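You operate a simulated robot arm through the tools that you are given. There is no shell and no other tool. Be economical: measure what you need, move in short steps, check, and stop when the job is done.

You are at the controls of a simulated two-armed robot. One attempt, no reset.

JOB
Latch the rolled blind into the wall brackets, lifting with both hands.
Fine: open both latches first, shut both after; it lies level in both brackets.
Where things are to end (x, y in the base frame): rolled blind within 0.04 m of [0.81, -0.05].

It is judged by the outcome, as a careful person would: the job done as asked, and still so three seconds after it is handed in. It fails if anything else is knocked over, pushed out of place, dropped, spilled or broken.

ROBOT AND FRAMES
Two 7-joint arms with two-finger parallel grippers on one trunk, on a base that drives. Base frame: it is fixed to the floor where the robot stands at the start and does not move with it; the origin is under the middle of the robot, x ahead of it, y to its left, z up. Units: m, rad, N and s.
The left shoulder is at the start at [0.06, 0.143, 0.87], the right one opposite. With the tool pointing down near the work surface each hand reaches from about 0.32 to 0.74 m from the robot's upright axis, wherever it stands, measured 20 degrees to its own side. Places, roughly: black latch [0.7, 0.1, 1]; brass latch [0.8, -0.2, 1]; rolled blind [1, -1, 0.75]; wall brackets [0.8, -0.1, 1]. Payload 1.57 kg a hand.
Tool frame (each hand has its own): the origin (TCP) lies between the finger pads and is the grasp point; the fingertips stand 0.03 m ahead of it; z points along the fingers, y is the line along which they close. Largest opening 0.11 m; finger width 0.024, thickness 0.012; the body of the gripper, 0.048 by 0.112 m, starts 0.078 m behind the TCP.
Orientation is told as [roll, pitch, yaw] about the base's x, y, z axes, in that order, counted from this pose: with the fingers straight down and closing along the base's y, the tool's x points along the base's -x, its y along +y and its z along -z.

CONTROLS
- The arms move only by the tool move_arm. It takes "left_targets", "right_targets" or both (then of equal length, played together; a hand with none holds still); each is a list that holds one entry, the list of rows, each a list of 7 numbers: the shift along the tool's x, y, z in m, then the turn, a rotation vector about the tool's x, y, z in degrees, then the finger opening in m, from 0 to 0.11. In form: [[[dx, dy, dz, wx, wy, wz, grip], ...]]. A call has 1 to 8 rows; each row is the pose to reach, as a shift and turn from the pose commanded when the call began, along the tool's axes at that moment. Rows are played at 5 a second. More than 0.05 m and 0.15 rad between two rows, or a gripper value outside its range, and nothing of the call is played. Where a pose cannot be reached the arm comes as near as it can. A force on the tool above 50 N (or 10 N above the force at the start of the call, whichever is more), or a blocked arm, ends the call early, and 0.2 s more pass. Each finger travels about 0.045 m/s and halts on what it meets, pressing with about 29 N; the grip force reading is that of the motor and also rises with nothing between the fingers. The clock runs only during rows and for 0.2 s after the last one: add rows that repeat a pose to give the fingers time. The reply holds the time, the measured pose of the TCP, the force on the tool along the base axes, the opening and the grip force, in the units named above and with some noise, with the torque about the TCP (base axes, N m) and any sound that the robot's microphone picked up.
- Cameras (640 x 400 px; columns grow to the right, rows downward): "scene" is now at [0.0566, 0.0097, 1.497]; the picture's right is [0.13, -0.99, 0.00], its down [-0.59, -0.08, -0.80] and it looks along [0.80, 0.10, -0.60] (base axes); focal length 266 px, centre (320, 200). "left" rides on the left gripper at [0.07, -0.016, -0.141] in its tool frame; the picture's right is [0.23, 0.97, 0.00], its down [-0.86, 0.20, -0.48] and it looks along [-0.47, 0.11, 0.88] (tool axes); focal length 222 px, centre (320, 200). "right" rides on the right gripper at [0.07, 0.016, -0.141] in its tool frame; the picture's right is [-0.23, 0.97, 0.00], its down [-0.86, -0.20, -0.48] and it looks along [-0.47, -0.11, 0.88] (tool axes); focal length 222 px, centre (320, 200). There is no depth. A picture from a camera that has moved, and an enlarged one, comes with that camera's place and axes in the base frame and with its lens.
- grab_frame(camera): a new picture of that camera. No time passes.
- slide_trunk(by): slides the trunk up (or, below 0, down) by that many m; the arms and the scene camera ride with it, the base frame stays. It gives what a move gives, with no picture.
- base_move(legs): drives the robot by 1 to 6 legs, each [ahead, left, turn to the left] in m, m and rad, along the robot's own axes; the way and the turn of a leg run together, so that a leg with both is an arc; at most 1.5 m and 3.142 rad a leg. The arms and the cameras ride along, it lands a little off, and it stops where it bumps. It gives what a move gives.
- pan_tilt(pan, tilt): turns the head with the scene camera to pan (to the left, within 1.501 rad either way) and tilt (down, from -0.506 to 1.204), counted from straight ahead of the robot. It gives what a move gives.
- close_up(camera, box): a new picture of the part [left, top, right, bottom] of that camera's present view, enlarged. No time passes.
- sign_off(): hands the job in; it is judged then, once.

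Go step by step. Nothing tells you exact positions but the pictures and the camera data: compare them with the known pose of the tool, close in by small moves and look again before you grip or let go. The budget is 120 turns and 100 pictures, counting those below and the enlarged ones. Unless the task says otherwise, let go and move clear before handing in, and close with one line.

The tools are called after "Call:" by a JSON object that holds its "name" and its "arguments". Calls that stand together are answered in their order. move_arm: Moves the arms, as the interface text tells. Its arguments: {"type":"object","properties":{"left_targets":{"type":"array"},"right_targets":{"type":"array"}},"required":[]} The other tools are called the same way: slide_trunk (by) slides the trunk up or down; base_move (legs) drives the base; pan_tilt (pan, tilt) turns the head that bears the scene camera; grab_frame (camera) takes a picture; close_up (camera, box) takes an enlarged picture of a part of a camera's view; sign_off () hands the job in.

At the start:

```text
clock: 0.0
left_tcp_pos: [0.5852, 0.2538, 1.0008]
left_tcp_rot: [-0.001, 0.001, 0.0]
left_contact_force: [-0.8, 0.2, -0.1]
left_wrist_torque: [0.02, -0.04, 0.0]
left_opening: 0.11
left_grasp_force: 0.1
right_tcp_pos: [0.5772, -0.2716, 0.9998]
right_tcp_rot: [0.0, 0.0, -0.001]
right_contact_force: [1.2, 0.4, -0.8]
right_wrist_torque: [-0.04, 0.0, 0.01]
right_opening: 0.11
right_grasp_force: 0.0
trunk travel left (down, up): [-0.469, 0.121]
robot x, y, heading: [-0.0012, 0.0003, -0.0]
head pan, tilt: [0.127, 0.637]
```

scene: 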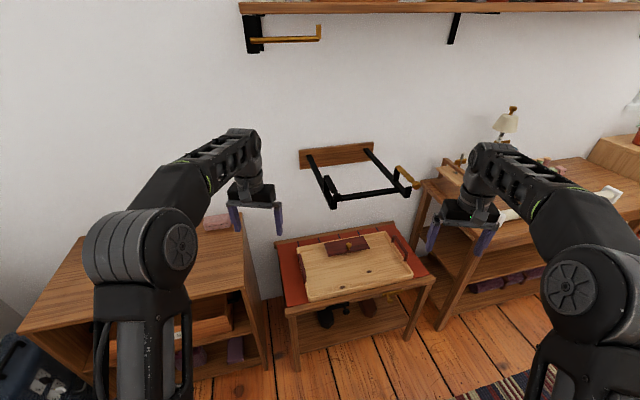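
right: 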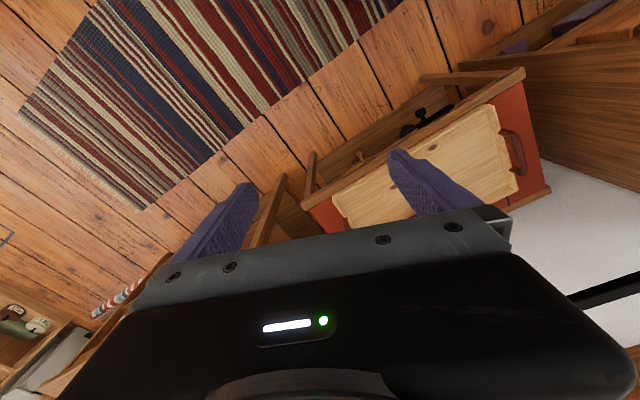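
left: 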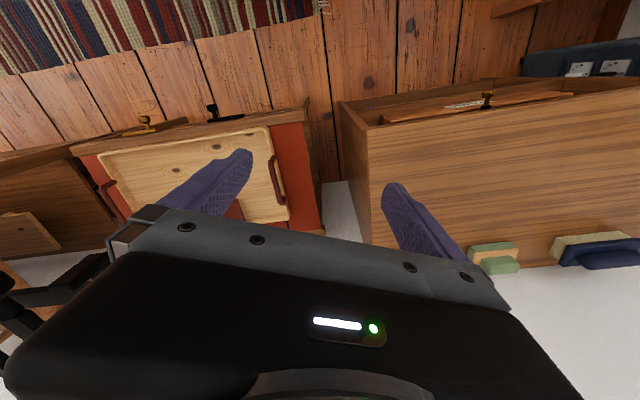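

I see wall brackets ahead, with a black latch on the left and a brass one on the right; the blind should be to the right on a surface. I'll zoom in on the brackets first.

Call:
{"name": "close_up", "arguments": {"camera": "scene", "box": [280, 120, 440, 220]}}

Call:
{"name": "pan_tilt", "arguments": {"pan": -0.75, "tilt": 0.6}}

Call:
{"name": "grab_frame", "arguments": {"camera": "scene"}}

```text
4.00 times, centred on (360, 170) of scene
camera zoom: at [0.0566, 0.0097, 1.497], right [0.13, -0.99, 0.0], down [-0.59, -0.08, -0.8], along [0.8, 0.1, -0.6], focal length 1063 px, centre (160, 320)
```

zoom: 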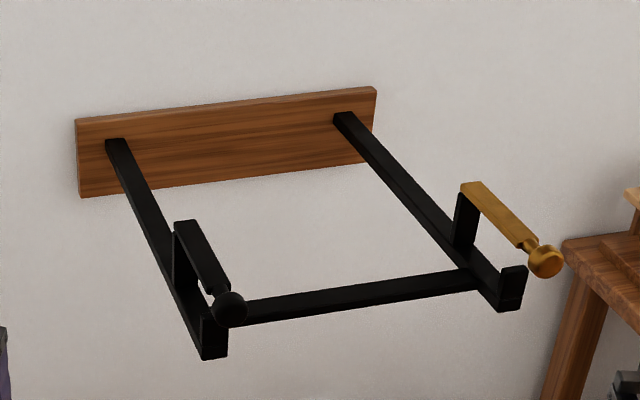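

```text
clock: 1.2
left_tcp_pos: [0.585, 0.2546, 0.9996]
left_tcp_rot: [-0.001, 0.0, 0.0]
left_contact_force: [0.2, 0.1, -0.5]
left_wrist_torque: [-0.02, 0.04, -0.01]
left_opening: 0.11
left_grasp_force: 0.2
right_tcp_pos: [0.5782, -0.2718, 1.0004]
right_tcp_rot: [-0.001, 0.001, 0.001]
right_contact_force: [0.8, 0.1, 0.1]
right_wrist_torque: [0.01, -0.01, 0.03]
right_opening: 0.1102
right_grasp_force: 0.1
trunk travel left (down, up): [-0.469, 0.121]
robot x, y, heading: [-0.0014, -0.0001, 0.001]
head pan, tilt: [-0.75, 0.6]
```

```text
95 pictures are left
camera scene: at [0.0348, -0.0616, 1.5002], right [-0.68, -0.73, 0.0], down [-0.41, 0.39, -0.82], along [0.6, -0.56, -0.57], focal length 266 px, centre (320, 200)
```

scene: 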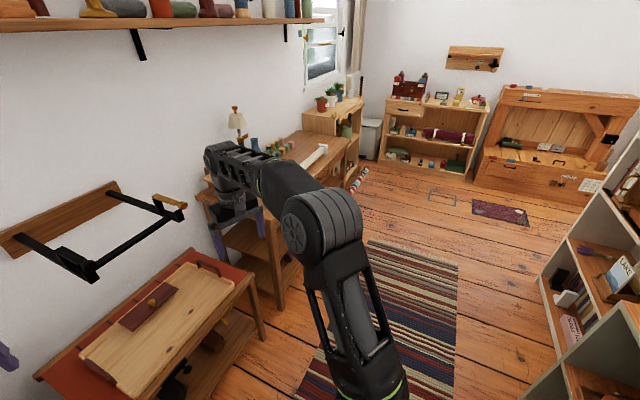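

The blind appears to be the white tube on the bench to the right. I'll zoom in on it and on the brackets from this view.

Call:
{"name": "close_up", "arguments": {"camera": "scene", "box": [200, 90, 380, 202]}}

Call:
{"name": "close_up", "arguments": {"camera": "scene", "box": [0, 170, 200, 295]}}

```text
3.56 times, centred on (290, 146) of scene
camera zoom: at [0.0348, -0.0616, 1.5002], right [-0.68, -0.73, 0.0], down [-0.41, 0.39, -0.82], along [0.6, -0.56, -0.57], focal length 945 px, centre (427, 392)
```

zoom: 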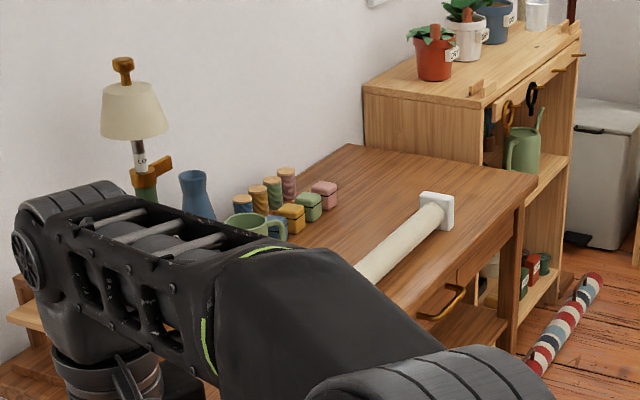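

```text
3.20 times, centred on (100, 232) of scene
camera zoom: at [0.0348, -0.0616, 1.5002], right [-0.68, -0.73, 0.0], down [-0.41, 0.39, -0.82], along [0.6, -0.56, -0.57], focal length 850 px, centre (1024, 96)
```

zoom: 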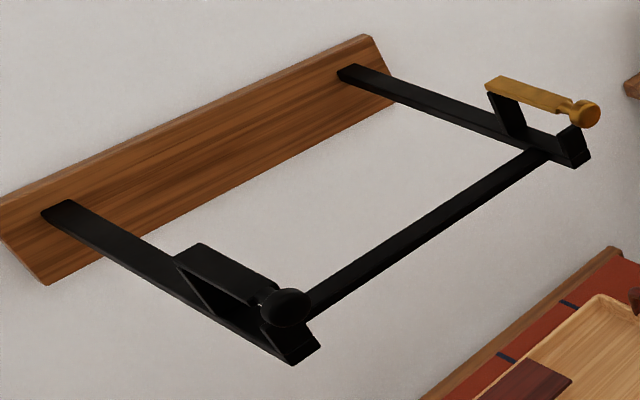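

Both latches look closed (lever spanning from post over cradle to lip). I'll look at their hinges at high zoom.

Call:
{"name": "close_up", "arguments": {"camera": "scene", "box": [144, 188, 194, 226]}}

Call:
{"name": "close_up", "arguments": {"camera": "scene", "box": [46, 238, 106, 288]}}

```text
10.53 times, centred on (169, 207) of scene
camera zoom: at [0.0348, -0.0616, 1.5002], right [-0.68, -0.73, 0.0], down [-0.41, 0.39, -0.82], along [0.6, -0.56, -0.57], focal length 2797 px, centre (1910, 126)
```

zoom: 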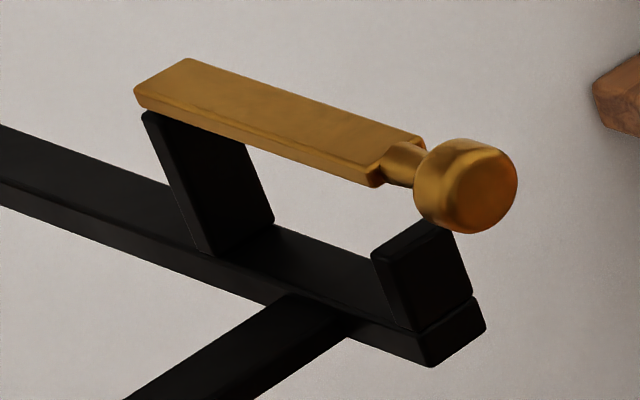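

```text
8.00 times, centred on (76, 263) of scene
camera zoom: at [0.0348, -0.0616, 1.5002], right [-0.68, -0.73, 0.0], down [-0.41, 0.39, -0.82], along [0.6, -0.56, -0.57], focal length 2125 px, centre (2272, -304)
```

zoom: 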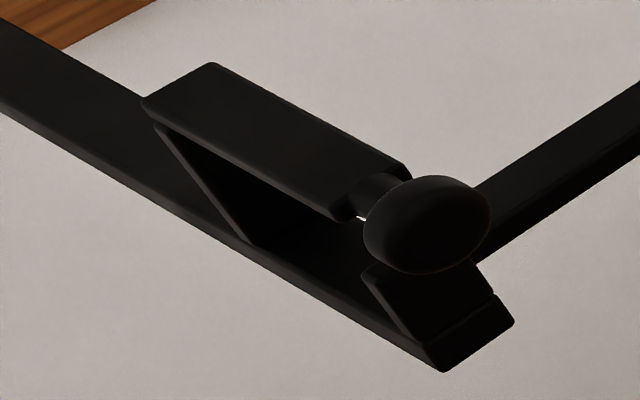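

The levers look hinged at the back post, knobs about (0.80,-0.205,1.03) and (0.70,0.04,1.03), with the bracket yawed about 21°. I'll raise the trunk, then square up to the bracket.

Call:
{"name": "slide_trunk", "arguments": {"by": 0.12}}

Call:
{"name": "pan_tilt", "arguments": {"pan": 0, "tilt": 1.2}}

Call:
{"name": "grab_frame", "arguments": {"camera": "scene"}}

```text
clock: 2.7
left_tcp_pos: [0.5861, 0.2546, 1.1195]
left_tcp_rot: [0.001, -0.001, 0.0]
left_contact_force: [0.7, -0.3, -0.1]
left_wrist_torque: [0.03, 0.01, 0.02]
left_opening: 0.1102
left_grasp_force: 0.0
right_tcp_pos: [0.5771, -0.2727, 1.1199]
right_tcp_rot: [0.0, 0.0, 0.0]
right_contact_force: [-0.1, 0.0, -0.1]
right_wrist_torque: [-0.04, -0.01, 0.01]
right_opening: 0.1099
right_grasp_force: 0.1
trunk travel left (down, up): [-0.589, 0.001]
robot x, y, heading: [-0.0004, -0.0022, 0.001]
head pan, tilt: [-0.75, 0.6]
```

```text
clock: 3.8
left_tcp_pos: [0.587, 0.255, 1.1198]
left_tcp_rot: [-0.001, 0.001, 0.0]
left_contact_force: [-0.9, 0.6, 0.4]
left_wrist_torque: [-0.02, -0.02, 0.01]
left_opening: 0.1101
left_grasp_force: 0.0
right_tcp_pos: [0.578, -0.2715, 1.1197]
right_tcp_rot: [-0.001, -0.001, -0.002]
right_contact_force: [0.5, -0.7, 0.2]
right_wrist_torque: [0.02, -0.01, 0.0]
right_opening: 0.1104
right_grasp_force: 0.0
trunk travel left (down, up): [-0.589, 0.001]
robot x, y, heading: [0.0016, -0.0015, -0.003]
head pan, tilt: [0.0, 1.201]
```

```text
90 pictures are left
camera scene: at [0.0261, -0.0015, 1.5756], right [0.0, -1.0, 0.0], down [-0.93, 0.0, -0.36], along [0.36, 0.0, -0.93], focal length 266 px, centre (320, 200)
```

scene: 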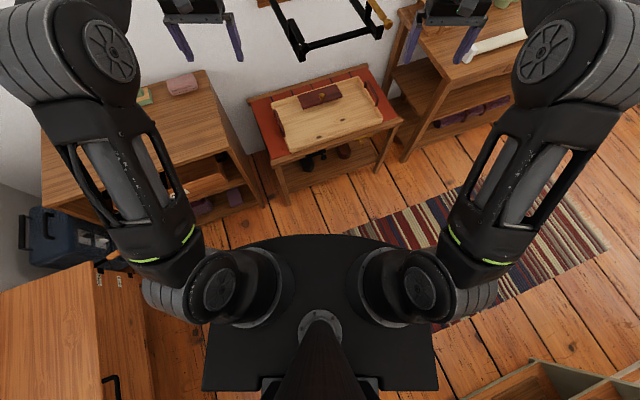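

The base front is about 0.33 m ahead of the axis and the way is clear. I'll raise the hands, turn to face the wall, go right, then ahead.

Call:
{"name": "move_arm", "arguments": {"left_targets": [[[0, 0, -0.05, 0, 0, 0, 0.08], [0, 0, -0.05, 0, 0, 0, 0.08]]], "right_targets": [[[0, 0, -0.05, 0, 0, 0, 0.08], [0, 0, -0.05, 0, 0, 0, 0.08]]]}}

Call:
{"name": "base_move", "arguments": {"legs": [[0, 0, 0.367], [0, -0.338, 0], [0.18, 0, 0]]}}

Call:
{"name": "pan_tilt", "arguments": {"pan": 0, "tilt": 0.8}}

Call:
{"name": "grab_frame", "arguments": {"camera": "scene"}}

```text
clock: 4.4
left_tcp_pos: [0.5855, 0.2543, 1.1191]
left_tcp_rot: [-0.001, 0.0, 0.002]
left_contact_force: [-0.1, -0.1, 0.2]
left_wrist_torque: [0.0, 0.0, 0.0]
left_opening: 0.0799
left_grasp_force: 0.1
left hand out of reach, approached as far as the arm can: row 1, 2
right_tcp_pos: [0.5773, -0.2716, 1.1195]
right_tcp_rot: [0.002, 0.001, 0.001]
right_contact_force: [-0.4, -0.6, 0.1]
right_wrist_torque: [0.03, -0.02, -0.03]
right_opening: 0.08
right_grasp_force: 0.1
right hand out of reach, approached as far as the arm can: row 1, 2
trunk travel left (down, up): [-0.589, 0.001]
robot x, y, heading: [0.0001, 0.0018, 0.0]
head pan, tilt: [0.0, 1.201]
```

```text
clock: 8.9
left_tcp_pos: [0.7408, 0.2057, 1.119]
left_tcp_rot: [0.001, 0.001, 0.379]
left_contact_force: [0.3, 0.0, 0.2]
left_wrist_torque: [-0.01, 0.03, 0.01]
left_opening: 0.0801
left_grasp_force: 0.1
right_tcp_pos: [0.9295, -0.286, 1.1191]
right_tcp_rot: [0.001, 0.002, 0.381]
right_contact_force: [-0.4, 0.7, 0.6]
right_wrist_torque: [-0.01, 0.04, 0.0]
right_opening: 0.0799
right_grasp_force: 0.1
trunk travel left (down, up): [-0.589, 0.001]
robot x, y, heading: [0.292, -0.2481, 0.38]
head pan, tilt: [0.0, 1.201]
```

```text
clock: 9.7
left_tcp_pos: [0.74, 0.2057, 1.1187]
left_tcp_rot: [0.001, -0.002, 0.381]
left_contact_force: [-0.6, 0.0, -0.6]
left_wrist_torque: [-0.03, 0.01, -0.02]
left_opening: 0.0798
left_grasp_force: 0.1
right_tcp_pos: [0.9282, -0.2859, 1.1193]
right_tcp_rot: [-0.002, -0.001, 0.38]
right_contact_force: [-1.4, 0.7, -0.7]
right_wrist_torque: [0.02, 0.02, -0.02]
right_opening: 0.0801
right_grasp_force: 0.0
trunk travel left (down, up): [-0.589, 0.001]
robot x, y, heading: [0.2889, -0.246, 0.38]
head pan, tilt: [0.0, 0.799]
```

```text
89 pictures are left
camera scene: at [0.338, -0.2314, 1.6033], right [0.37, -0.93, 0.0], down [-0.67, -0.27, -0.7], along [0.65, 0.26, -0.72], focal length 266 px, centre (320, 200)
```

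scene: 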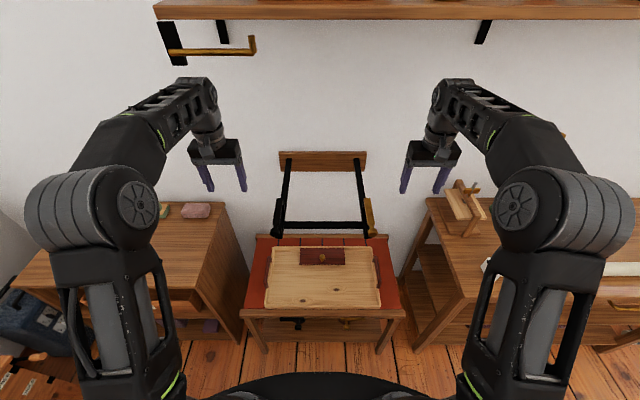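

Squared up and facing the bracket. I'll zoom on the bracket to measure it from this nearer viewpoint.

Call:
{"name": "close_up", "arguments": {"camera": "scene", "box": [260, 145, 388, 245]}}

Call:
{"name": "grab_frame", "arguments": {"camera": "right"}}

Call:
{"name": "grab_frame", "arguments": {"camera": "left"}}

```text
4.00 times, centred on (324, 195) of scene
camera zoom: at [0.338, -0.2314, 1.6033], right [0.37, -0.93, 0.0], down [-0.67, -0.27, -0.7], along [0.65, 0.26, -0.72], focal length 1063 px, centre (304, 220)
```

zoom: 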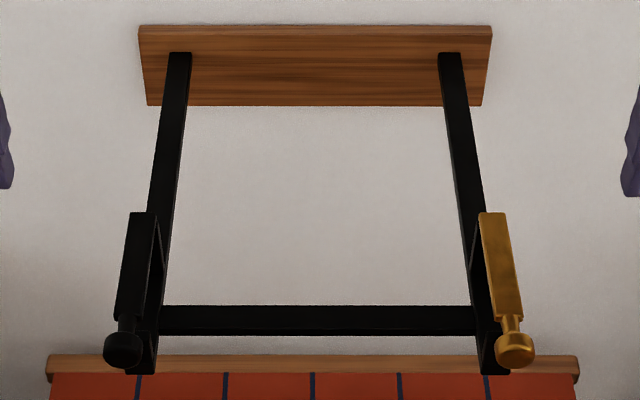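

```text
87 pictures are left
camera right: at [0.8574, -0.2968, 1.2609], right [-0.15, 0.99, 0.0], down [0.87, 0.13, 0.48], along [0.47, 0.07, -0.88], focal length 222 px, centre (320, 200)
```

right: 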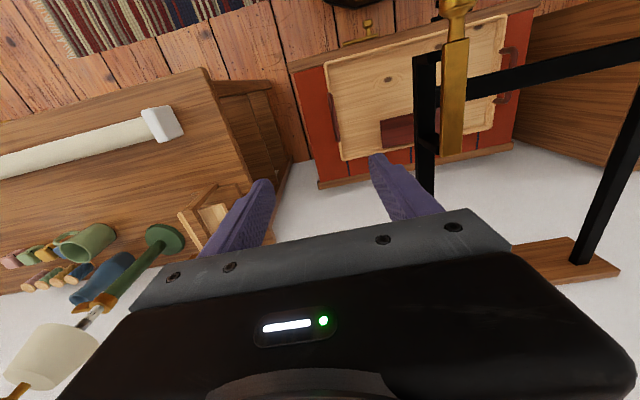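

```text
86 pictures are left
camera left: at [0.6814, 0.1639, 1.261], right [-0.57, 0.82, 0.0], down [0.72, 0.5, 0.48], along [0.39, 0.27, -0.88], focal length 222 px, centre (320, 200)
```

left: 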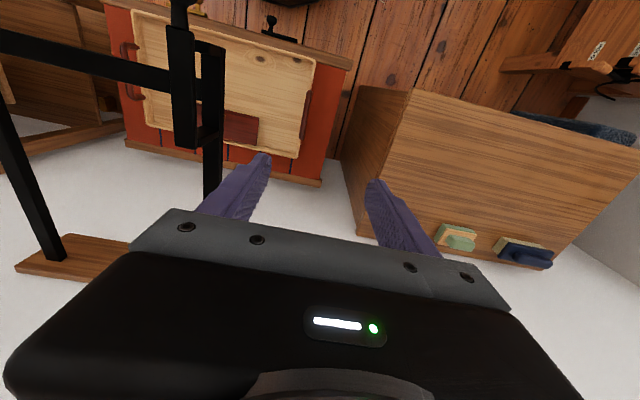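

Knobs measured in the robot's frame: brass about (0.482 ahead, -0.146 left, z 1.039), black about (0.480, 0.115, 1.039), with hinges 0.11 m behind them. I'll bring both hands, pitched 45° forward, to a spot just short of each knob.

Call:
{"name": "move_arm", "arguments": {"right_targets": [[[0.0174, 0.016, 0, 0, -5.625, 0, 0.07], [0.0348, 0.032, 0, 0, -11.25, 0, 0.07], [0.0521, 0.048, 0, 0, -16.875, 0, 0.07], [0.0695, 0.064, 0, 0, -22.5, 0, 0.07], [0.0869, 0.08, 0.01, 0, -28.125, 0, 0.07], [0.1043, 0.096, 0.02, 0, -33.75, 0, 0.07], [0.1216, 0.112, 0.03, 0, -39.375, 0, 0.07], [0.139, 0.1285, 0.038, 0, -45, 0, 0.07]]]}}

Call:
{"name": "grab_frame", "arguments": {"camera": "right"}}

Call:
{"name": "grab_frame", "arguments": {"camera": "scene"}}

```text
clock: 11.5
left_tcp_pos: [0.7398, 0.2048, 1.1189]
left_tcp_rot: [-0.001, 0.0, 0.382]
left_contact_force: [0.1, 0.4, -0.4]
left_wrist_torque: [-0.04, 0.02, 0.03]
left_opening: 0.0803
left_grasp_force: 0.1
right_tcp_pos: [0.759, -0.2116, 1.0871]
right_tcp_rot: [-0.002, -0.783, 0.383]
right_contact_force: [0.0, -0.1, -0.7]
right_wrist_torque: [-0.01, 0.0, -0.01]
right_opening: 0.0699
right_grasp_force: 0.1
right hand out of reach, approached as far as the arm can: row 8
trunk travel left (down, up): [-0.589, 0.001]
robot x, y, heading: [0.2889, -0.2493, 0.381]
head pan, tilt: [0.0, 0.799]
```

```text
85 pictures are left
camera right: at [0.615, -0.2509, 1.1369], right [-0.21, 0.96, 0.16], down [0.32, -0.08, 0.94], along [0.92, 0.25, -0.29], focal length 222 px, centre (320, 200)
```

right: 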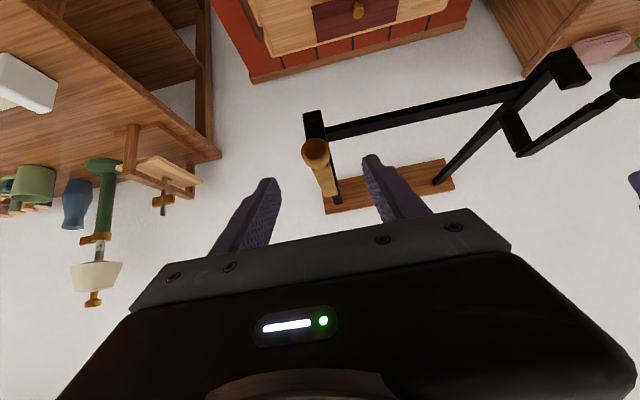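

```text
84 pictures are left
camera scene: at [0.338, -0.2308, 1.6033], right [0.37, -0.93, 0.0], down [-0.67, -0.27, -0.7], along [0.65, 0.26, -0.72], focal length 266 px, centre (320, 200)
```

scene: 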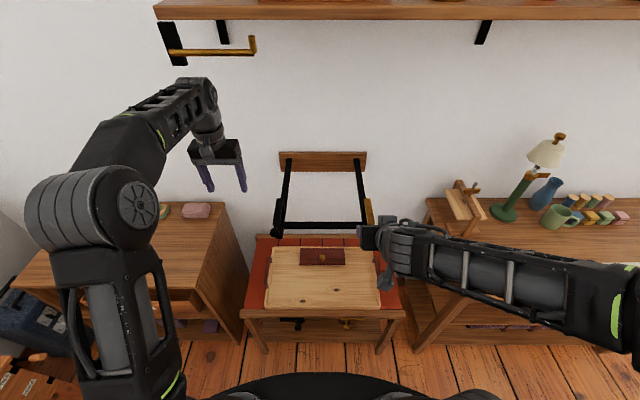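

The wrist view shows the brass knob right between the fingers. I'll advance onto it and close.

Call:
{"name": "move_arm", "arguments": {"right_targets": [[[0.011, -0.003, 0.02, 0, 0, 0, 0.07], [0.011, -0.003, 0.04, 0, 0, 0, 0.07], [0.011, -0.003, 0.055, 0, 0, 0, 0.07], [0.011, -0.003, 0.055, 0, 0, 0, 0.05], [0.011, -0.003, 0.055, 0, 0, 0, 0.03], [0.011, -0.003, 0.055, 0, 0, 0, 0.02], [0.011, -0.003, 0.055, 0, 0, 0, 0.02], [0.011, -0.003, 0.055, 0, 0, 0, 0.02]]]}}

Call:
{"name": "grab_frame", "arguments": {"camera": "right"}}

```text
clock: 13.3
left_tcp_pos: [0.7398, 0.2068, 1.1191]
left_tcp_rot: [-0.001, -0.001, 0.381]
left_contact_force: [-1.0, 0.3, -0.2]
left_wrist_torque: [0.02, 0.0, 0.03]
left_opening: 0.0801
left_grasp_force: 0.1
right_tcp_pos: [0.7885, -0.2034, 1.0414]
right_tcp_rot: [0.0, -0.786, 0.384]
right_contact_force: [-3.4, 10.8, -0.6]
right_wrist_torque: [0.02, 0.06, 0.04]
right_opening: 0.0289
right_grasp_force: 5.1
right hand out of reach, approached as far as the arm can: row 1
trunk travel left (down, up): [-0.589, 0.001]
robot x, y, heading: [0.2866, -0.2445, 0.381]
head pan, tilt: [0.0, 0.799]
```

```text
83 pictures are left
camera right: at [0.6443, -0.2424, 1.0914], right [-0.21, 0.96, 0.16], down [0.32, -0.09, 0.94], along [0.92, 0.25, -0.29], focal length 222 px, centre (320, 200)
```

right: 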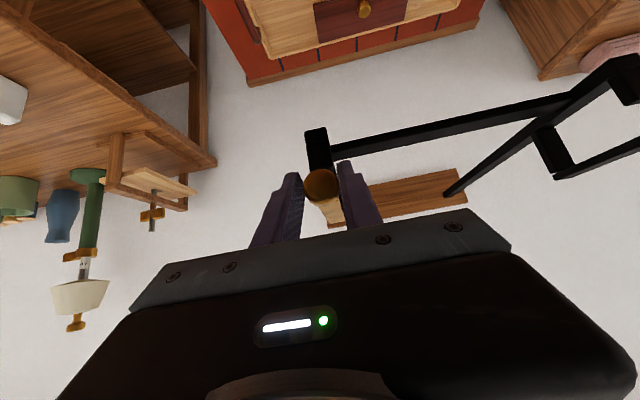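

Knob gripped (opening 0.029). I'll try lifting along an arc about the rear hinge, in a small step.

Call:
{"name": "move_arm", "arguments": {"right_targets": [[[0, 0, 0, 0, 0, 0, 0.015], [-0.0054, 0, -0.005, 0, 0, 0, 0.015], [-0.0108, 0, -0.0095, 0, 0, 0, 0.015], [-0.0168, 0, -0.0138, 0, 0, 0, 0.015], [-0.0228, 0, -0.0175, 0, 0, 0, 0.015]]]}}

Call:
{"name": "close_up", "arguments": {"camera": "scene", "box": [330, 190, 410, 250]}}

```text
clock: 14.5
left_tcp_pos: [0.7388, 0.2074, 1.1196]
left_tcp_rot: [-0.001, 0.0, 0.38]
left_contact_force: [-0.3, -0.1, -0.6]
left_wrist_torque: [0.0, 0.01, -0.02]
left_opening: 0.0802
left_grasp_force: 0.1
right_tcp_pos: [0.7931, -0.2012, 1.0703]
right_tcp_rot: [0.002, -0.785, 0.383]
right_contact_force: [-6.7, 13.7, -2.1]
right_wrist_torque: [0.08, 0.21, 0.06]
right_opening: 0.0295
right_grasp_force: 7.9
trunk travel left (down, up): [-0.589, 0.001]
robot x, y, heading: [0.2894, -0.2482, 0.381]
head pan, tilt: [0.0, 0.799]
```

```text
6.67 times, centred on (370, 220) of scene
camera zoom: at [0.3367, -0.229, 1.6033], right [0.37, -0.93, 0.0], down [-0.67, -0.27, -0.7], along [0.65, 0.26, -0.72], focal length 1771 px, centre (-13, 67)
```

zoom: 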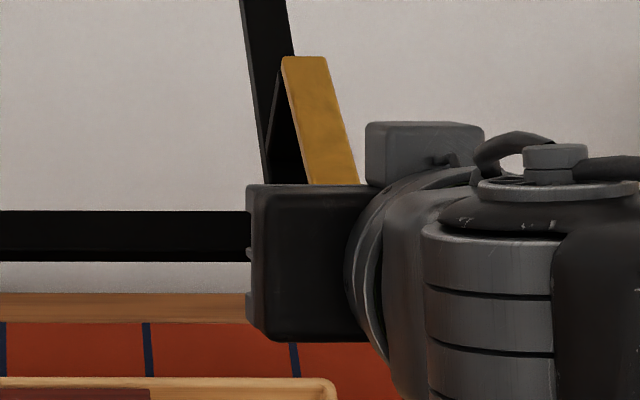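

The lever is rising freely with low force. Continuing the arc, tilting the hand along.

Call:
{"name": "move_arm", "arguments": {"right_targets": [[[-0.0087, 0.003, -0.004, 0, 0, 0, 0.015], [-0.0174, 0.003, -0.0081, 0, -4, 0, 0.015], [-0.0266, 0.003, -0.011, 0, -7, 0, 0.015], [-0.0358, 0.003, -0.0131, 0, -10, 0, 0.015], [-0.055, 0.003, -0.0147, 0, -15, 0, 0.015], [-0.0741, 0.003, -0.013, 0, -20, 0, 0.015]]]}}

Call:
{"name": "grab_frame", "arguments": {"camera": "right"}}

```text
clock: 15.9
left_tcp_pos: [0.7413, 0.2035, 1.1198]
left_tcp_rot: [-0.001, 0.001, 0.38]
left_contact_force: [1.4, 1.1, 0.3]
left_wrist_torque: [-0.02, -0.01, 0.0]
left_opening: 0.0801
left_grasp_force: 0.1
right_tcp_pos: [0.8329, -0.1846, 1.1297]
right_tcp_rot: [0.004, -1.134, 0.378]
right_contact_force: [0.0, 0.2, 0.9]
right_wrist_torque: [0.01, -0.01, 0.02]
right_opening: 0.0149
right_grasp_force: 0.2
trunk travel left (down, up): [-0.589, 0.001]
robot x, y, heading: [0.2912, -0.2485, 0.379]
head pan, tilt: [0.0, 0.799]
```

```text
81 pictures are left
camera right: at [0.6806, -0.2267, 1.1265], right [-0.27, 0.94, 0.21], down [0.01, -0.21, 0.98], along [0.96, 0.27, 0.05], focal length 222 px, centre (320, 200)
```

right: 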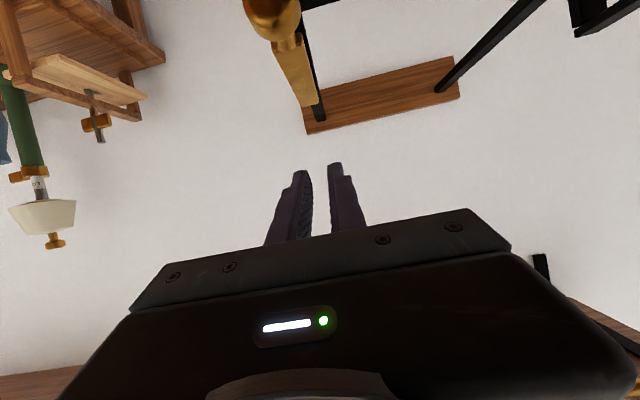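

The grip slipped off and the lever dropped back. I'll back off, check the latch, and regrip with full force.

Call:
{"name": "move_arm", "arguments": {"right_targets": [[[0.0169, 0, -0.0362, 0, 5, 0, 0.05], [0.0338, 0, -0.0725, 0, 10, 0, 0.07], [0.0553, 0, -0.0713, 0, 15, 0, 0.07], [0.0753, 0, -0.062, 0, 20, 0, 0.07]]]}}

Call:
{"name": "grab_frame", "arguments": {"camera": "right"}}

Call:
{"name": "close_up", "arguments": {"camera": "scene", "box": [330, 190, 410, 250]}}

```text
clock: 16.9
left_tcp_pos: [0.74, 0.2061, 1.119]
left_tcp_rot: [0.0, 0.0, 0.38]
left_contact_force: [0.0, 0.3, 0.1]
left_wrist_torque: [-0.05, -0.01, 0.0]
left_opening: 0.0799
left_grasp_force: 0.0
right_tcp_pos: [0.7559, -0.211, 1.0931]
right_tcp_rot: [0.001, -0.782, 0.384]
right_contact_force: [0.2, 0.2, -0.7]
right_wrist_torque: [0.02, 0.0, 0.02]
right_opening: 0.07
right_grasp_force: 0.0
right hand out of reach, approached as far as the arm can: row 1, 2, 3, 4
trunk travel left (down, up): [-0.589, 0.001]
robot x, y, heading: [0.292, -0.2481, 0.384]
head pan, tilt: [0.0, 0.799]
```

```text
80 pictures are left
camera right: at [0.6112, -0.2514, 1.1436], right [-0.21, 0.96, 0.16], down [0.32, -0.08, 0.94], along [0.92, 0.25, -0.29], focal length 222 px, centre (320, 200)
```

right: 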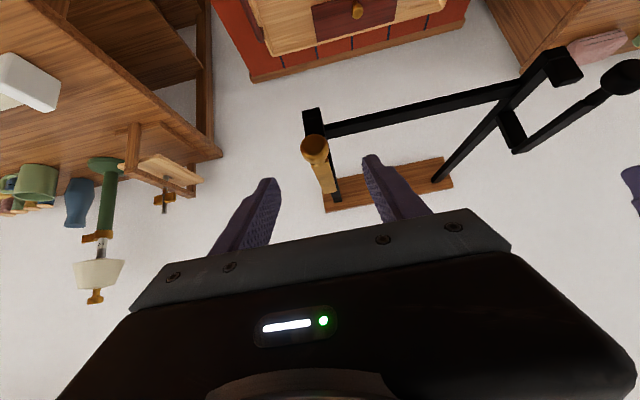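

```text
6.67 times, centred on (370, 220) of scene
camera zoom: at [0.3379, -0.2314, 1.6033], right [0.37, -0.93, 0.0], down [-0.67, -0.27, -0.7], along [0.65, 0.26, -0.72], focal length 1771 px, centre (-13, 67)
```

zoom: 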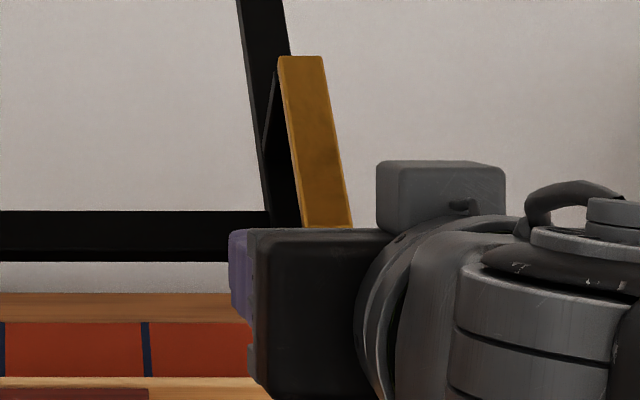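

The latch is a lift-up lever (it tilted while held). I'll regrip deeper and with more squeeze.

Call:
{"name": "move_arm", "arguments": {"right_targets": [[[0.012, -0.001, 0.025, 0, 0, 0, 0.06], [0.012, -0.001, 0.05, 0, 0, 0, 0.06], [0.012, -0.001, 0.068, 0, 0, 0, 0.05], [0.012, -0.001, 0.068, 0, 0, 0, 0.03], [0.012, -0.001, 0.068, 0, 0, 0, 0.0], [0.012, -0.001, 0.068, 0, 0, 0, 0.0], [0.012, -0.001, 0.068, 0, 0, 0, 0.0], [0.012, -0.001, 0.068, 0, 0, 0, 0.0]]]}}

```text
clock: 18.7
left_tcp_pos: [0.7401, 0.2046, 1.1187]
left_tcp_rot: [0.001, 0.0, 0.38]
left_contact_force: [-0.1, 0.6, 0.5]
left_wrist_torque: [-0.03, -0.02, 0.01]
left_opening: 0.0802
left_grasp_force: 0.1
right_tcp_pos: [0.793, -0.1979, 1.0361]
right_tcp_rot: [0.001, -0.787, 0.381]
right_contact_force: [0.4, -2.8, 0.4]
right_wrist_torque: [-0.02, -0.02, -0.01]
right_opening: 0.0253
right_grasp_force: 36.6
right hand out of reach, approached as far as the arm can: row 1
trunk travel left (down, up): [-0.589, 0.001]
robot x, y, heading: [0.2871, -0.2501, 0.377]
head pan, tilt: [0.0, 0.799]
```

Call:
{"name": "move_arm", "arguments": {"right_targets": [[[-0.0071, 0, -0.0065, 0, 0, 0, 0.0], [-0.0147, 0, -0.0123, 0, 0, 0, 0.0], [-0.0228, 0, -0.0175, 0, 0, 0, 0.0], [-0.0313, 0, -0.0219, 0, 0, 0, 0.0], [-0.0402, 0, -0.0256, 0, 0, 0, 0.0], [-0.0493, 0, -0.0285, 0, 0, 0, 0.0]]]}}

Call:
{"name": "grab_frame", "arguments": {"camera": "right"}}

```text
clock: 20.1
left_tcp_pos: [0.7395, 0.205, 1.1213]
left_tcp_rot: [-0.001, 0.001, 0.382]
left_contact_force: [-0.3, -0.5, -0.7]
left_wrist_torque: [0.01, -0.01, 0.01]
left_opening: 0.0801
left_grasp_force: 0.1
right_tcp_pos: [0.807, -0.1933, 1.0907]
right_tcp_rot: [0.001, -0.786, 0.381]
right_contact_force: [-8.8, -2.6, -4.9]
right_wrist_torque: [-0.38, 0.92, -0.01]
right_opening: 0.0248
right_grasp_force: 37.0
trunk travel left (down, up): [-0.589, 0.001]
robot x, y, heading: [0.2928, -0.2496, 0.382]
head pan, tilt: [0.0, 0.799]
```

```text
78 pictures are left
camera right: at [0.6619, -0.233, 1.1422], right [-0.21, 0.96, 0.16], down [0.32, -0.09, 0.94], along [0.92, 0.25, -0.29], focal length 222 px, centre (320, 200)
```

right: 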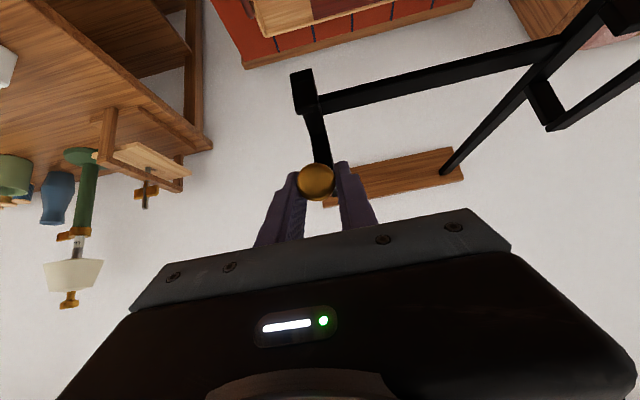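

Holding well and the lever is at about 30°. Continuing to past vertical.

Call:
{"name": "move_arm", "arguments": {"right_targets": [[[-0.0099, 0, -0.002, 0, 0, 0, 0.0], [-0.0197, 0, -0.0035, 0, -2, 0, 0.0], [-0.0298, 0, -0.004, 0, -4, 0, 0.0], [-0.0398, 0, -0.0035, 0, -6, 0, 0.0], [-0.0497, 0, -0.002, 0, -8, 0, 0.0], [-0.0595, 0, 0, 0, -10, 0, 0.0], [-0.069, 0, 0.003, 0, -12, 0, 0.0], [-0.0784, 0, 0.0069, 0, -14, 0, 0.0]]]}}

Call:
{"name": "grab_frame", "arguments": {"camera": "right"}}

```text
clock: 21.9
left_tcp_pos: [0.7389, 0.2062, 1.12]
left_tcp_rot: [0.0, 0.0, 0.381]
left_contact_force: [-0.5, 0.0, 0.8]
left_wrist_torque: [0.0, 0.01, -0.02]
left_opening: 0.0801
left_grasp_force: 0.1
right_tcp_pos: [0.864, -0.1689, 1.1404]
right_tcp_rot: [0.0, -1.03, 0.379]
right_contact_force: [0.5, -0.3, -0.6]
right_wrist_torque: [0.0, 0.04, -0.01]
right_opening: 0.0
right_grasp_force: 21.5
trunk travel left (down, up): [-0.589, 0.001]
robot x, y, heading: [0.292, -0.2471, 0.379]
head pan, tilt: [0.0, 0.799]
```

```text
77 pictures are left
camera right: at [0.7121, -0.212, 1.1535], right [-0.25, 0.95, 0.2], down [0.1, -0.17, 0.98], along [0.96, 0.27, -0.05], focal length 222 px, centre (320, 200)
```

right: 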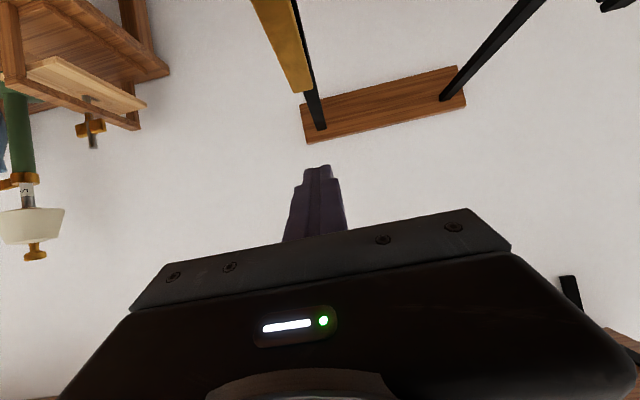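

It slipped again because the pads fight the lever's rotation. New approach: back the base off 0.12 m and flip each lever by pushing up from under its knob with closed, horizontal fingers.

Call:
{"name": "base_move", "arguments": {"legs": [[-0.12, 0, 0]]}}

Call:
{"name": "grab_frame", "arguments": {"camera": "scene"}}

```text
clock: 23.2
left_tcp_pos: [0.6283, 0.1594, 1.1211]
left_tcp_rot: [-0.001, -0.002, 0.379]
left_contact_force: [-0.1, -0.9, 0.2]
left_wrist_torque: [0.01, -0.04, 0.07]
left_opening: 0.0802
left_grasp_force: 0.0
right_tcp_pos: [0.7507, -0.2161, 1.1413]
right_tcp_rot: [0.0, -1.033, 0.378]
right_contact_force: [-0.1, 0.0, 0.2]
right_wrist_torque: [0.01, -0.01, -0.02]
right_opening: 0.0
right_grasp_force: 21.2
trunk travel left (down, up): [-0.589, 0.001]
robot x, y, heading: [0.1781, -0.2928, 0.377]
head pan, tilt: [0.0, 0.799]
```

```text
76 pictures are left
camera scene: at [0.2244, -0.2768, 1.6034], right [0.37, -0.93, 0.0], down [-0.67, -0.26, -0.7], along [0.65, 0.26, -0.72], focal length 266 px, centre (320, 200)
```

scene: 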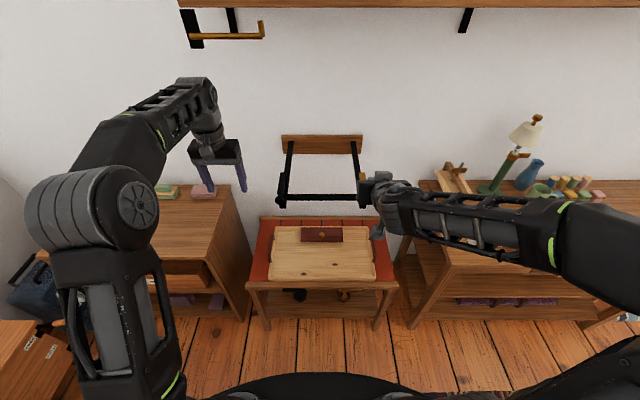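

Now at safe distance. I'll bring both hands behind and below the knobs with fingers closed and turning horizontal.

Call:
{"name": "move_arm", "arguments": {"right_targets": [[[0.0148, 0, -0.0246, 0, -4, 0, 0], [0.0296, 0, -0.0492, 0, -8, 0, 0], [0.05, 0, -0.037, 0, -12, 0, 0], [0.07, 0, -0.025, 0, -16, 0, 0], [0.09, 0, -0.013, 0, -20, 0, 0], [0.11, 0, -0.001, 0, -24, 0, 0], [0.13, 0, 0.011, 0, -28, 0, 0], [0.1507, 0, 0.0236, 0, -31, 0, 0]]], "left_targets": [[[0.03, 0, 0, 0, -8, 0, 0.05], [0.06, 0, 0, 0, -16, 0, 0.03], [0.1, 0, 0, 0, -24, 0, 0], [0.1, -0.027, 0.012, 0, -32, 0, 0], [0.1, -0.054, 0.024, 0, -40, 0, 0], [0.1, -0.081, 0.036, 0, -48, 0, 0], [0.1, -0.108, 0.048, 0, -56, 0, 0], [0.1, -0.1366, 0.06, 0, -64, 0, 0]]]}}

Call:
{"name": "grab_frame", "arguments": {"camera": "scene"}}

```text
clock: 25.0
left_tcp_pos: [0.6187, -0.0051, 1.0616]
left_tcp_rot: [0.001, -1.115, 0.379]
left_contact_force: [0.1, -0.1, -0.8]
left_wrist_torque: [-0.03, -0.01, 0.0]
left_opening: 0.0
left_grasp_force: 21.2
left hand out of reach, approached as far as the arm can: row 7, 8
right_tcp_pos: [0.735, -0.2047, 1.0601]
right_tcp_rot: [-0.043, -1.524, 0.422]
right_contact_force: [-0.4, -0.1, 0.2]
right_wrist_torque: [-0.04, 0.0, -0.02]
right_opening: 0.0
right_grasp_force: 21.6
right hand out of reach, approached as far as the arm can: row 2, 3, 4, 5, 6, 7, 8
trunk travel left (down, up): [-0.589, 0.001]
robot x, y, heading: [0.1775, -0.2922, 0.378]
head pan, tilt: [0.0, 0.799]
```

```text
75 pictures are left
camera scene: at [0.2275, -0.2756, 1.6033], right [0.37, -0.93, 0.0], down [-0.67, -0.27, -0.7], along [0.65, 0.26, -0.72], focal length 266 px, centre (320, 200)
```

scene: 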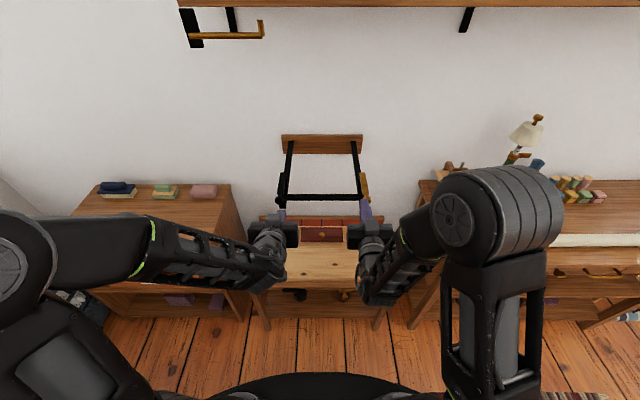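

The right arm is cramped; I'll back up another 0.12 m and re-measure.

Call:
{"name": "base_move", "arguments": {"legs": [[-0.12, 0, 0]]}}

Call:
{"name": "move_arm", "arguments": {"right_targets": [[[0, 0, 0, 0, 0, 0, 0]]], "left_targets": [[[0, 0, 0, 0, -8, 0, 0]]]}}

```text
clock: 26.2
left_tcp_pos: [0.5035, -0.0493, 1.0624]
left_tcp_rot: [0.002, -1.117, 0.377]
left_contact_force: [0.0, -0.4, -0.1]
left_wrist_torque: [-0.01, -0.03, 0.02]
left_opening: 0.0
left_grasp_force: 21.2
right_tcp_pos: [0.6191, -0.251, 1.0613]
right_tcp_rot: [-0.047, -1.523, 0.425]
right_contact_force: [-0.1, 0.1, -0.1]
right_wrist_torque: [-0.01, 0.02, 0.01]
right_opening: 0.0
right_grasp_force: 21.2
trunk travel left (down, up): [-0.589, 0.001]
robot x, y, heading: [0.0633, -0.3366, 0.378]
head pan, tilt: [0.0, 0.799]
```

```text
clock: 26.6
left_tcp_pos: [0.5172, -0.0506, 1.0622]
left_tcp_rot: [0.0, -1.256, 0.381]
left_contact_force: [-0.8, 0.8, -0.3]
left_wrist_torque: [-0.02, -0.01, 0.02]
left_opening: 0.0001
left_grasp_force: 21.7
left hand out of reach, approached as far as the arm can: row 1
right_tcp_pos: [0.6215, -0.2507, 1.0594]
right_tcp_rot: [-0.047, -1.522, 0.422]
right_contact_force: [0.2, -0.7, -0.3]
right_wrist_torque: [-0.01, -0.01, 0.03]
right_opening: 0.0001
right_grasp_force: 21.2
trunk travel left (down, up): [-0.589, 0.001]
robot x, y, heading: [0.0659, -0.3361, 0.378]
head pan, tilt: [0.0, 0.799]
```

Call:
{"name": "move_arm", "arguments": {"right_targets": [[[0.018, -0.005, 0.015, 0, -1, 0, 0], [0.035, -0.01, 0.03, 0, -2, 0, 0], [0.056, -0.015, 0.05, 0, -3, 0, 0], [0.055, -0.015, 0.073, 0, -3, 0, 0], [0.054, -0.015, 0.096, 0, -3, 0, 0], [0.053, -0.015, 0.118, 0, -3, 0, 0]]], "left_targets": [[[0.0145, 0.006, 0.022, 0, -5, 0, 0], [0.029, 0.012, 0.044, 0, -10, 0, 0], [0.0435, 0.0174, 0.0667, 0, -14, 0, 0], [0.0345, 0.0174, 0.095, 0, -18, 0, 0], [0.0254, 0.0174, 0.123, 0, -18, 0, 0], [0.0163, 0.0174, 0.1504, 0, -18, 0, 0]]]}}

Call:
{"name": "grab_frame", "arguments": {"camera": "right"}}

Call:
{"name": "grab_frame", "arguments": {"camera": "left"}}

Call:
{"name": "grab_frame", "arguments": {"camera": "scene"}}

```text
clock: 28.0
left_tcp_pos: [0.6465, 0.0001, 1.0024]
left_tcp_rot: [0.863, -1.565, -0.468]
left_contact_force: [-0.1, 0.2, -0.4]
left_wrist_torque: [0.01, 0.0, 0.05]
left_opening: 0.0
left_grasp_force: 21.2
left hand out of reach, approached as far as the arm can: row 3, 4, 5, 6
right_tcp_pos: [0.7219, -0.1947, 1.0057]
right_tcp_rot: [-1.537, -1.563, 1.891]
right_contact_force: [0.5, -0.2, -0.3]
right_wrist_torque: [0.04, -0.02, 0.03]
right_opening: 0.0002
right_grasp_force: 21.6
right hand out of reach, approached as far as the arm can: row 1, 2, 3, 4, 5, 6
trunk travel left (down, up): [-0.589, 0.001]
robot x, y, heading: [0.0637, -0.3392, 0.376]
head pan, tilt: [0.0, 0.799]
```

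```text
74 pictures are left
camera right: at [0.5832, -0.2275, 0.9359], right [-0.33, 0.92, 0.22], down [-0.38, -0.34, 0.86], along [0.86, 0.2, 0.47], focal length 222 px, centre (320, 200)
```

right: 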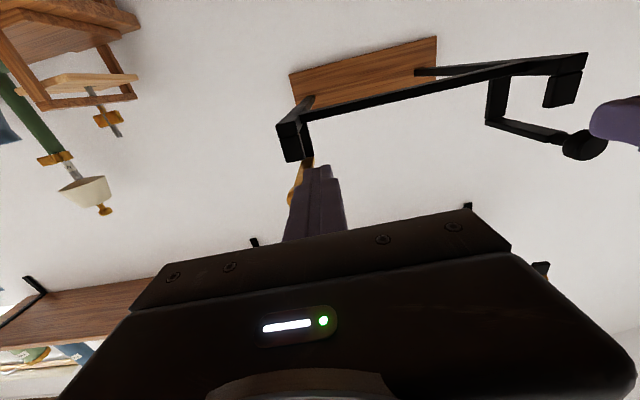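

```text
73 pictures are left
camera left: at [0.5221, -0.0704, 0.9335], right [-0.38, 0.9, -0.22], down [-0.51, 0.0, 0.86], along [0.77, 0.44, 0.46], focal length 222 px, centre (320, 200)
```

left: 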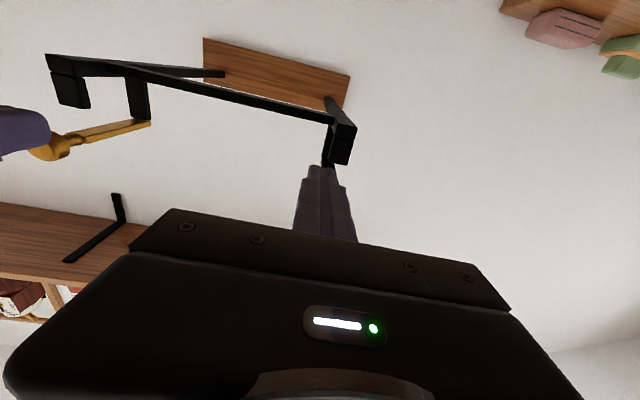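

```text
72 pictures are left
camera scene: at [0.1139, -0.3214, 1.6033], right [0.37, -0.93, 0.0], down [-0.67, -0.27, -0.7], along [0.65, 0.26, -0.72], focal length 266 px, centre (320, 200)
```

scene: 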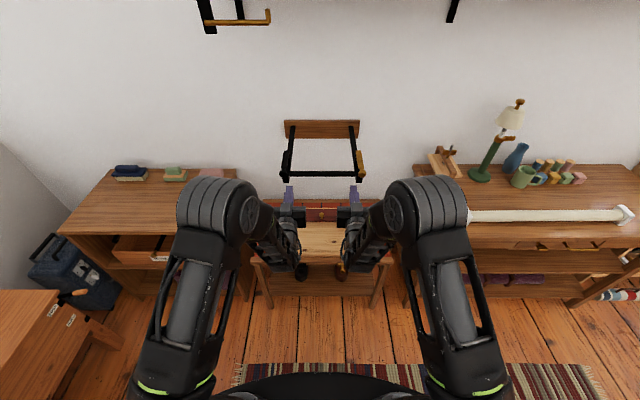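

Both hands are nearly under the knobs, but each is a little too far inward (right by 0.03, left by 0.018). I'll correct sideways.

Call:
{"name": "move_arm", "arguments": {"right_targets": [[[0, -0.01, 0, 0, 0, 0, 0], [0, -0.02, 0, 0, 0, 0, 0], [0, -0.03, 0, 0, 0, 0, 0]]], "left_targets": [[[0, 0.006, 0, 0, 0, 0, 0], [0, 0.012, 0, 0, 0, 0, 0], [0, 0.018, 0, 0, 0, 0, 0]]]}}

Call:
{"name": "grab_frame", "arguments": {"camera": "right"}}

```text
clock: 28.8
left_tcp_pos: [0.6433, -0.0009, 1.0064]
left_tcp_rot: [0.941, -1.567, -0.546]
left_contact_force: [-0.5, -0.5, -0.3]
left_wrist_torque: [0.03, 0.02, -0.03]
left_opening: 0.0
left_grasp_force: 20.8
left hand out of reach, approached as far as the arm can: row 1, 2, 3
right_tcp_pos: [0.7174, -0.1952, 1.0127]
right_tcp_rot: [-1.758, -1.563, 2.109]
right_contact_force: [-0.6, -0.3, 0.7]
right_wrist_torque: [-0.01, 0.02, 0.0]
right_opening: 0.0
right_grasp_force: 21.2
right hand out of reach, approached as far as the arm can: row 1, 2, 3
trunk travel left (down, up): [-0.589, 0.001]
robot x, y, heading: [0.0659, -0.3408, 0.379]
head pan, tilt: [0.0, 0.799]
```

```text
71 pictures are left
camera right: at [0.5792, -0.2289, 0.9424], right [-0.34, 0.92, 0.22], down [-0.38, -0.35, 0.86], along [0.86, 0.2, 0.47], focal length 222 px, centre (320, 200)
```

right: 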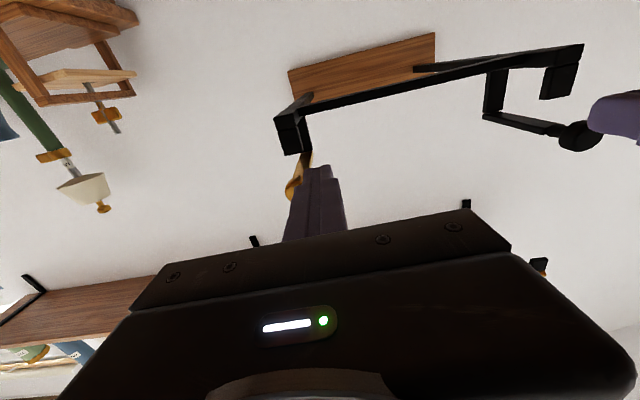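

A wrist limit blocks the fully horizontal pose; I'll ease the pitch to about 65° and then correct sideways.

Call:
{"name": "move_arm", "arguments": {"right_targets": [[[0, 0, -0.01, 0, 8, 0, 0], [0, -0.01, -0.01, 0, 16, 0, 0], [0, -0.02, -0.01, 0, 25, 0, 0], [0, -0.03, -0.01, 0, 25, 0, 0]]], "left_targets": [[[0, 0, -0.01, 0, 8, 0, 0], [0, 0.006, -0.01, 0, 16, 0, 0], [0, 0.012, -0.01, 0, 25, 0, 0], [0, 0.018, -0.01, 0, 25, 0, 0]]]}}

Call:
{"name": "grab_frame", "arguments": {"camera": "right"}}

Call:
{"name": "grab_frame", "arguments": {"camera": "left"}}

```text
refused: row 3 steps farther than a row can; nothing moved
```

```text
70 pictures are left
camera right: at [0.5792, -0.2289, 0.9424], right [-0.34, 0.92, 0.22], down [-0.38, -0.35, 0.86], along [0.86, 0.2, 0.47], focal length 222 px, centre (320, 200)
```

right: 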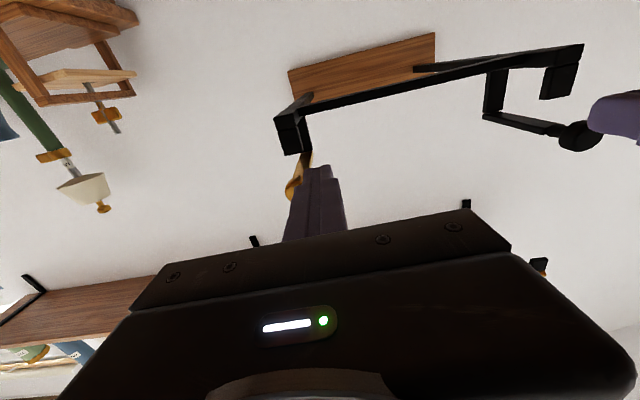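

```text
69 pictures are left
camera left: at [0.5198, -0.0704, 0.9369], right [-0.38, 0.9, -0.22], down [-0.51, 0.0, 0.86], along [0.77, 0.44, 0.46], focal length 222 px, centre (320, 200)
```

left: 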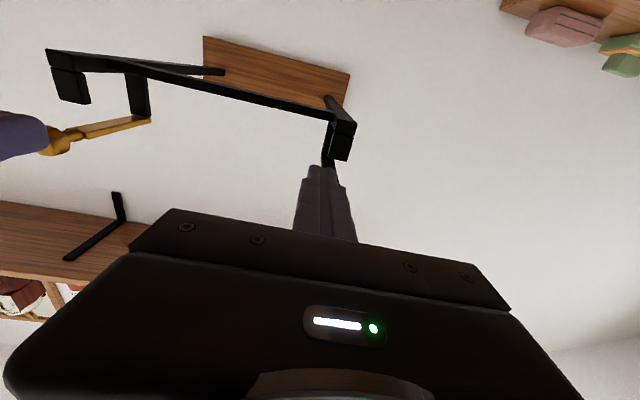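

Call:
{"name": "move_arm", "arguments": {"right_targets": [[[0, 0, -0.01, 0, 8, 0, 0], [0, -0.01, -0.01, 0, 16, 0, 0], [0, -0.02, -0.01, 0, 24, 0, 0], [0, -0.03, -0.01, 0, 24, 0, 0]]], "left_targets": [[[0, 0, -0.01, 0, 8, 0, 0], [0, 0.006, -0.01, 0, 16, 0, 0], [0, 0.012, -0.01, 0, 24, 0, 0], [0, 0.018, -0.01, 0, 24, 0, 0]]]}}

Call:
{"name": "grab_frame", "arguments": {"camera": "right"}}

Call:
{"name": "grab_frame", "arguments": {"camera": "left"}}

```text
clock: 29.8
left_tcp_pos: [0.6289, 0.0124, 1.006]
left_tcp_rot: [0.002, -1.149, 0.379]
left_contact_force: [0.0, 0.6, -0.3]
left_wrist_torque: [0.01, 0.0, -0.01]
left_opening: 0.0002
left_grasp_force: 20.8
right_tcp_pos: [0.721, -0.2261, 1.0109]
right_tcp_rot: [-0.007, -1.154, 0.385]
right_contact_force: [0.0, -1.0, -0.3]
right_wrist_torque: [0.01, -0.02, 0.0]
right_opening: 0.0
right_grasp_force: 21.4
trunk travel left (down, up): [-0.589, 0.001]
robot x, y, heading: [0.0661, -0.3381, 0.379]
head pan, tilt: [0.0, 0.799]
```

```text
68 pictures are left
camera right: at [0.5677, -0.2684, 1.0047], right [-0.27, 0.94, 0.21], down [-0.01, -0.22, 0.98], along [0.96, 0.26, 0.07], focal length 222 px, centre (320, 200)
```

right: 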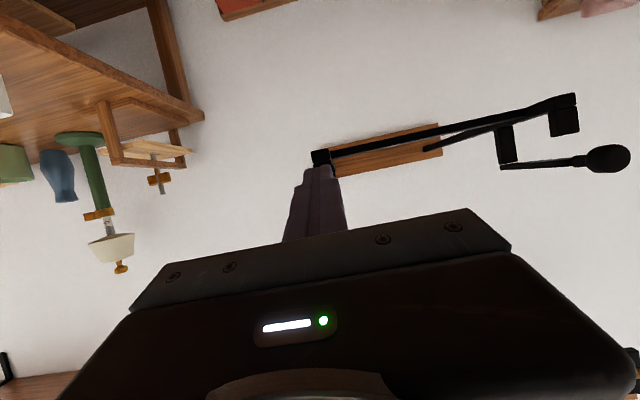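

```text
67 pictures are left
camera left: at [0.4873, -0.0607, 1.0002], right [-0.45, 0.87, -0.21], down [-0.15, 0.15, 0.98], along [0.88, 0.47, 0.07], focal length 222 px, centre (320, 200)
```

left: 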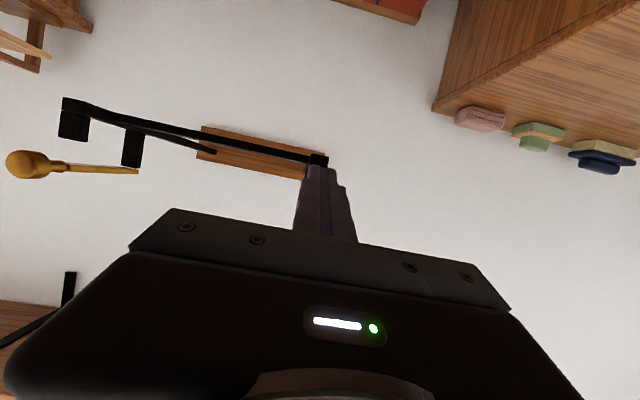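

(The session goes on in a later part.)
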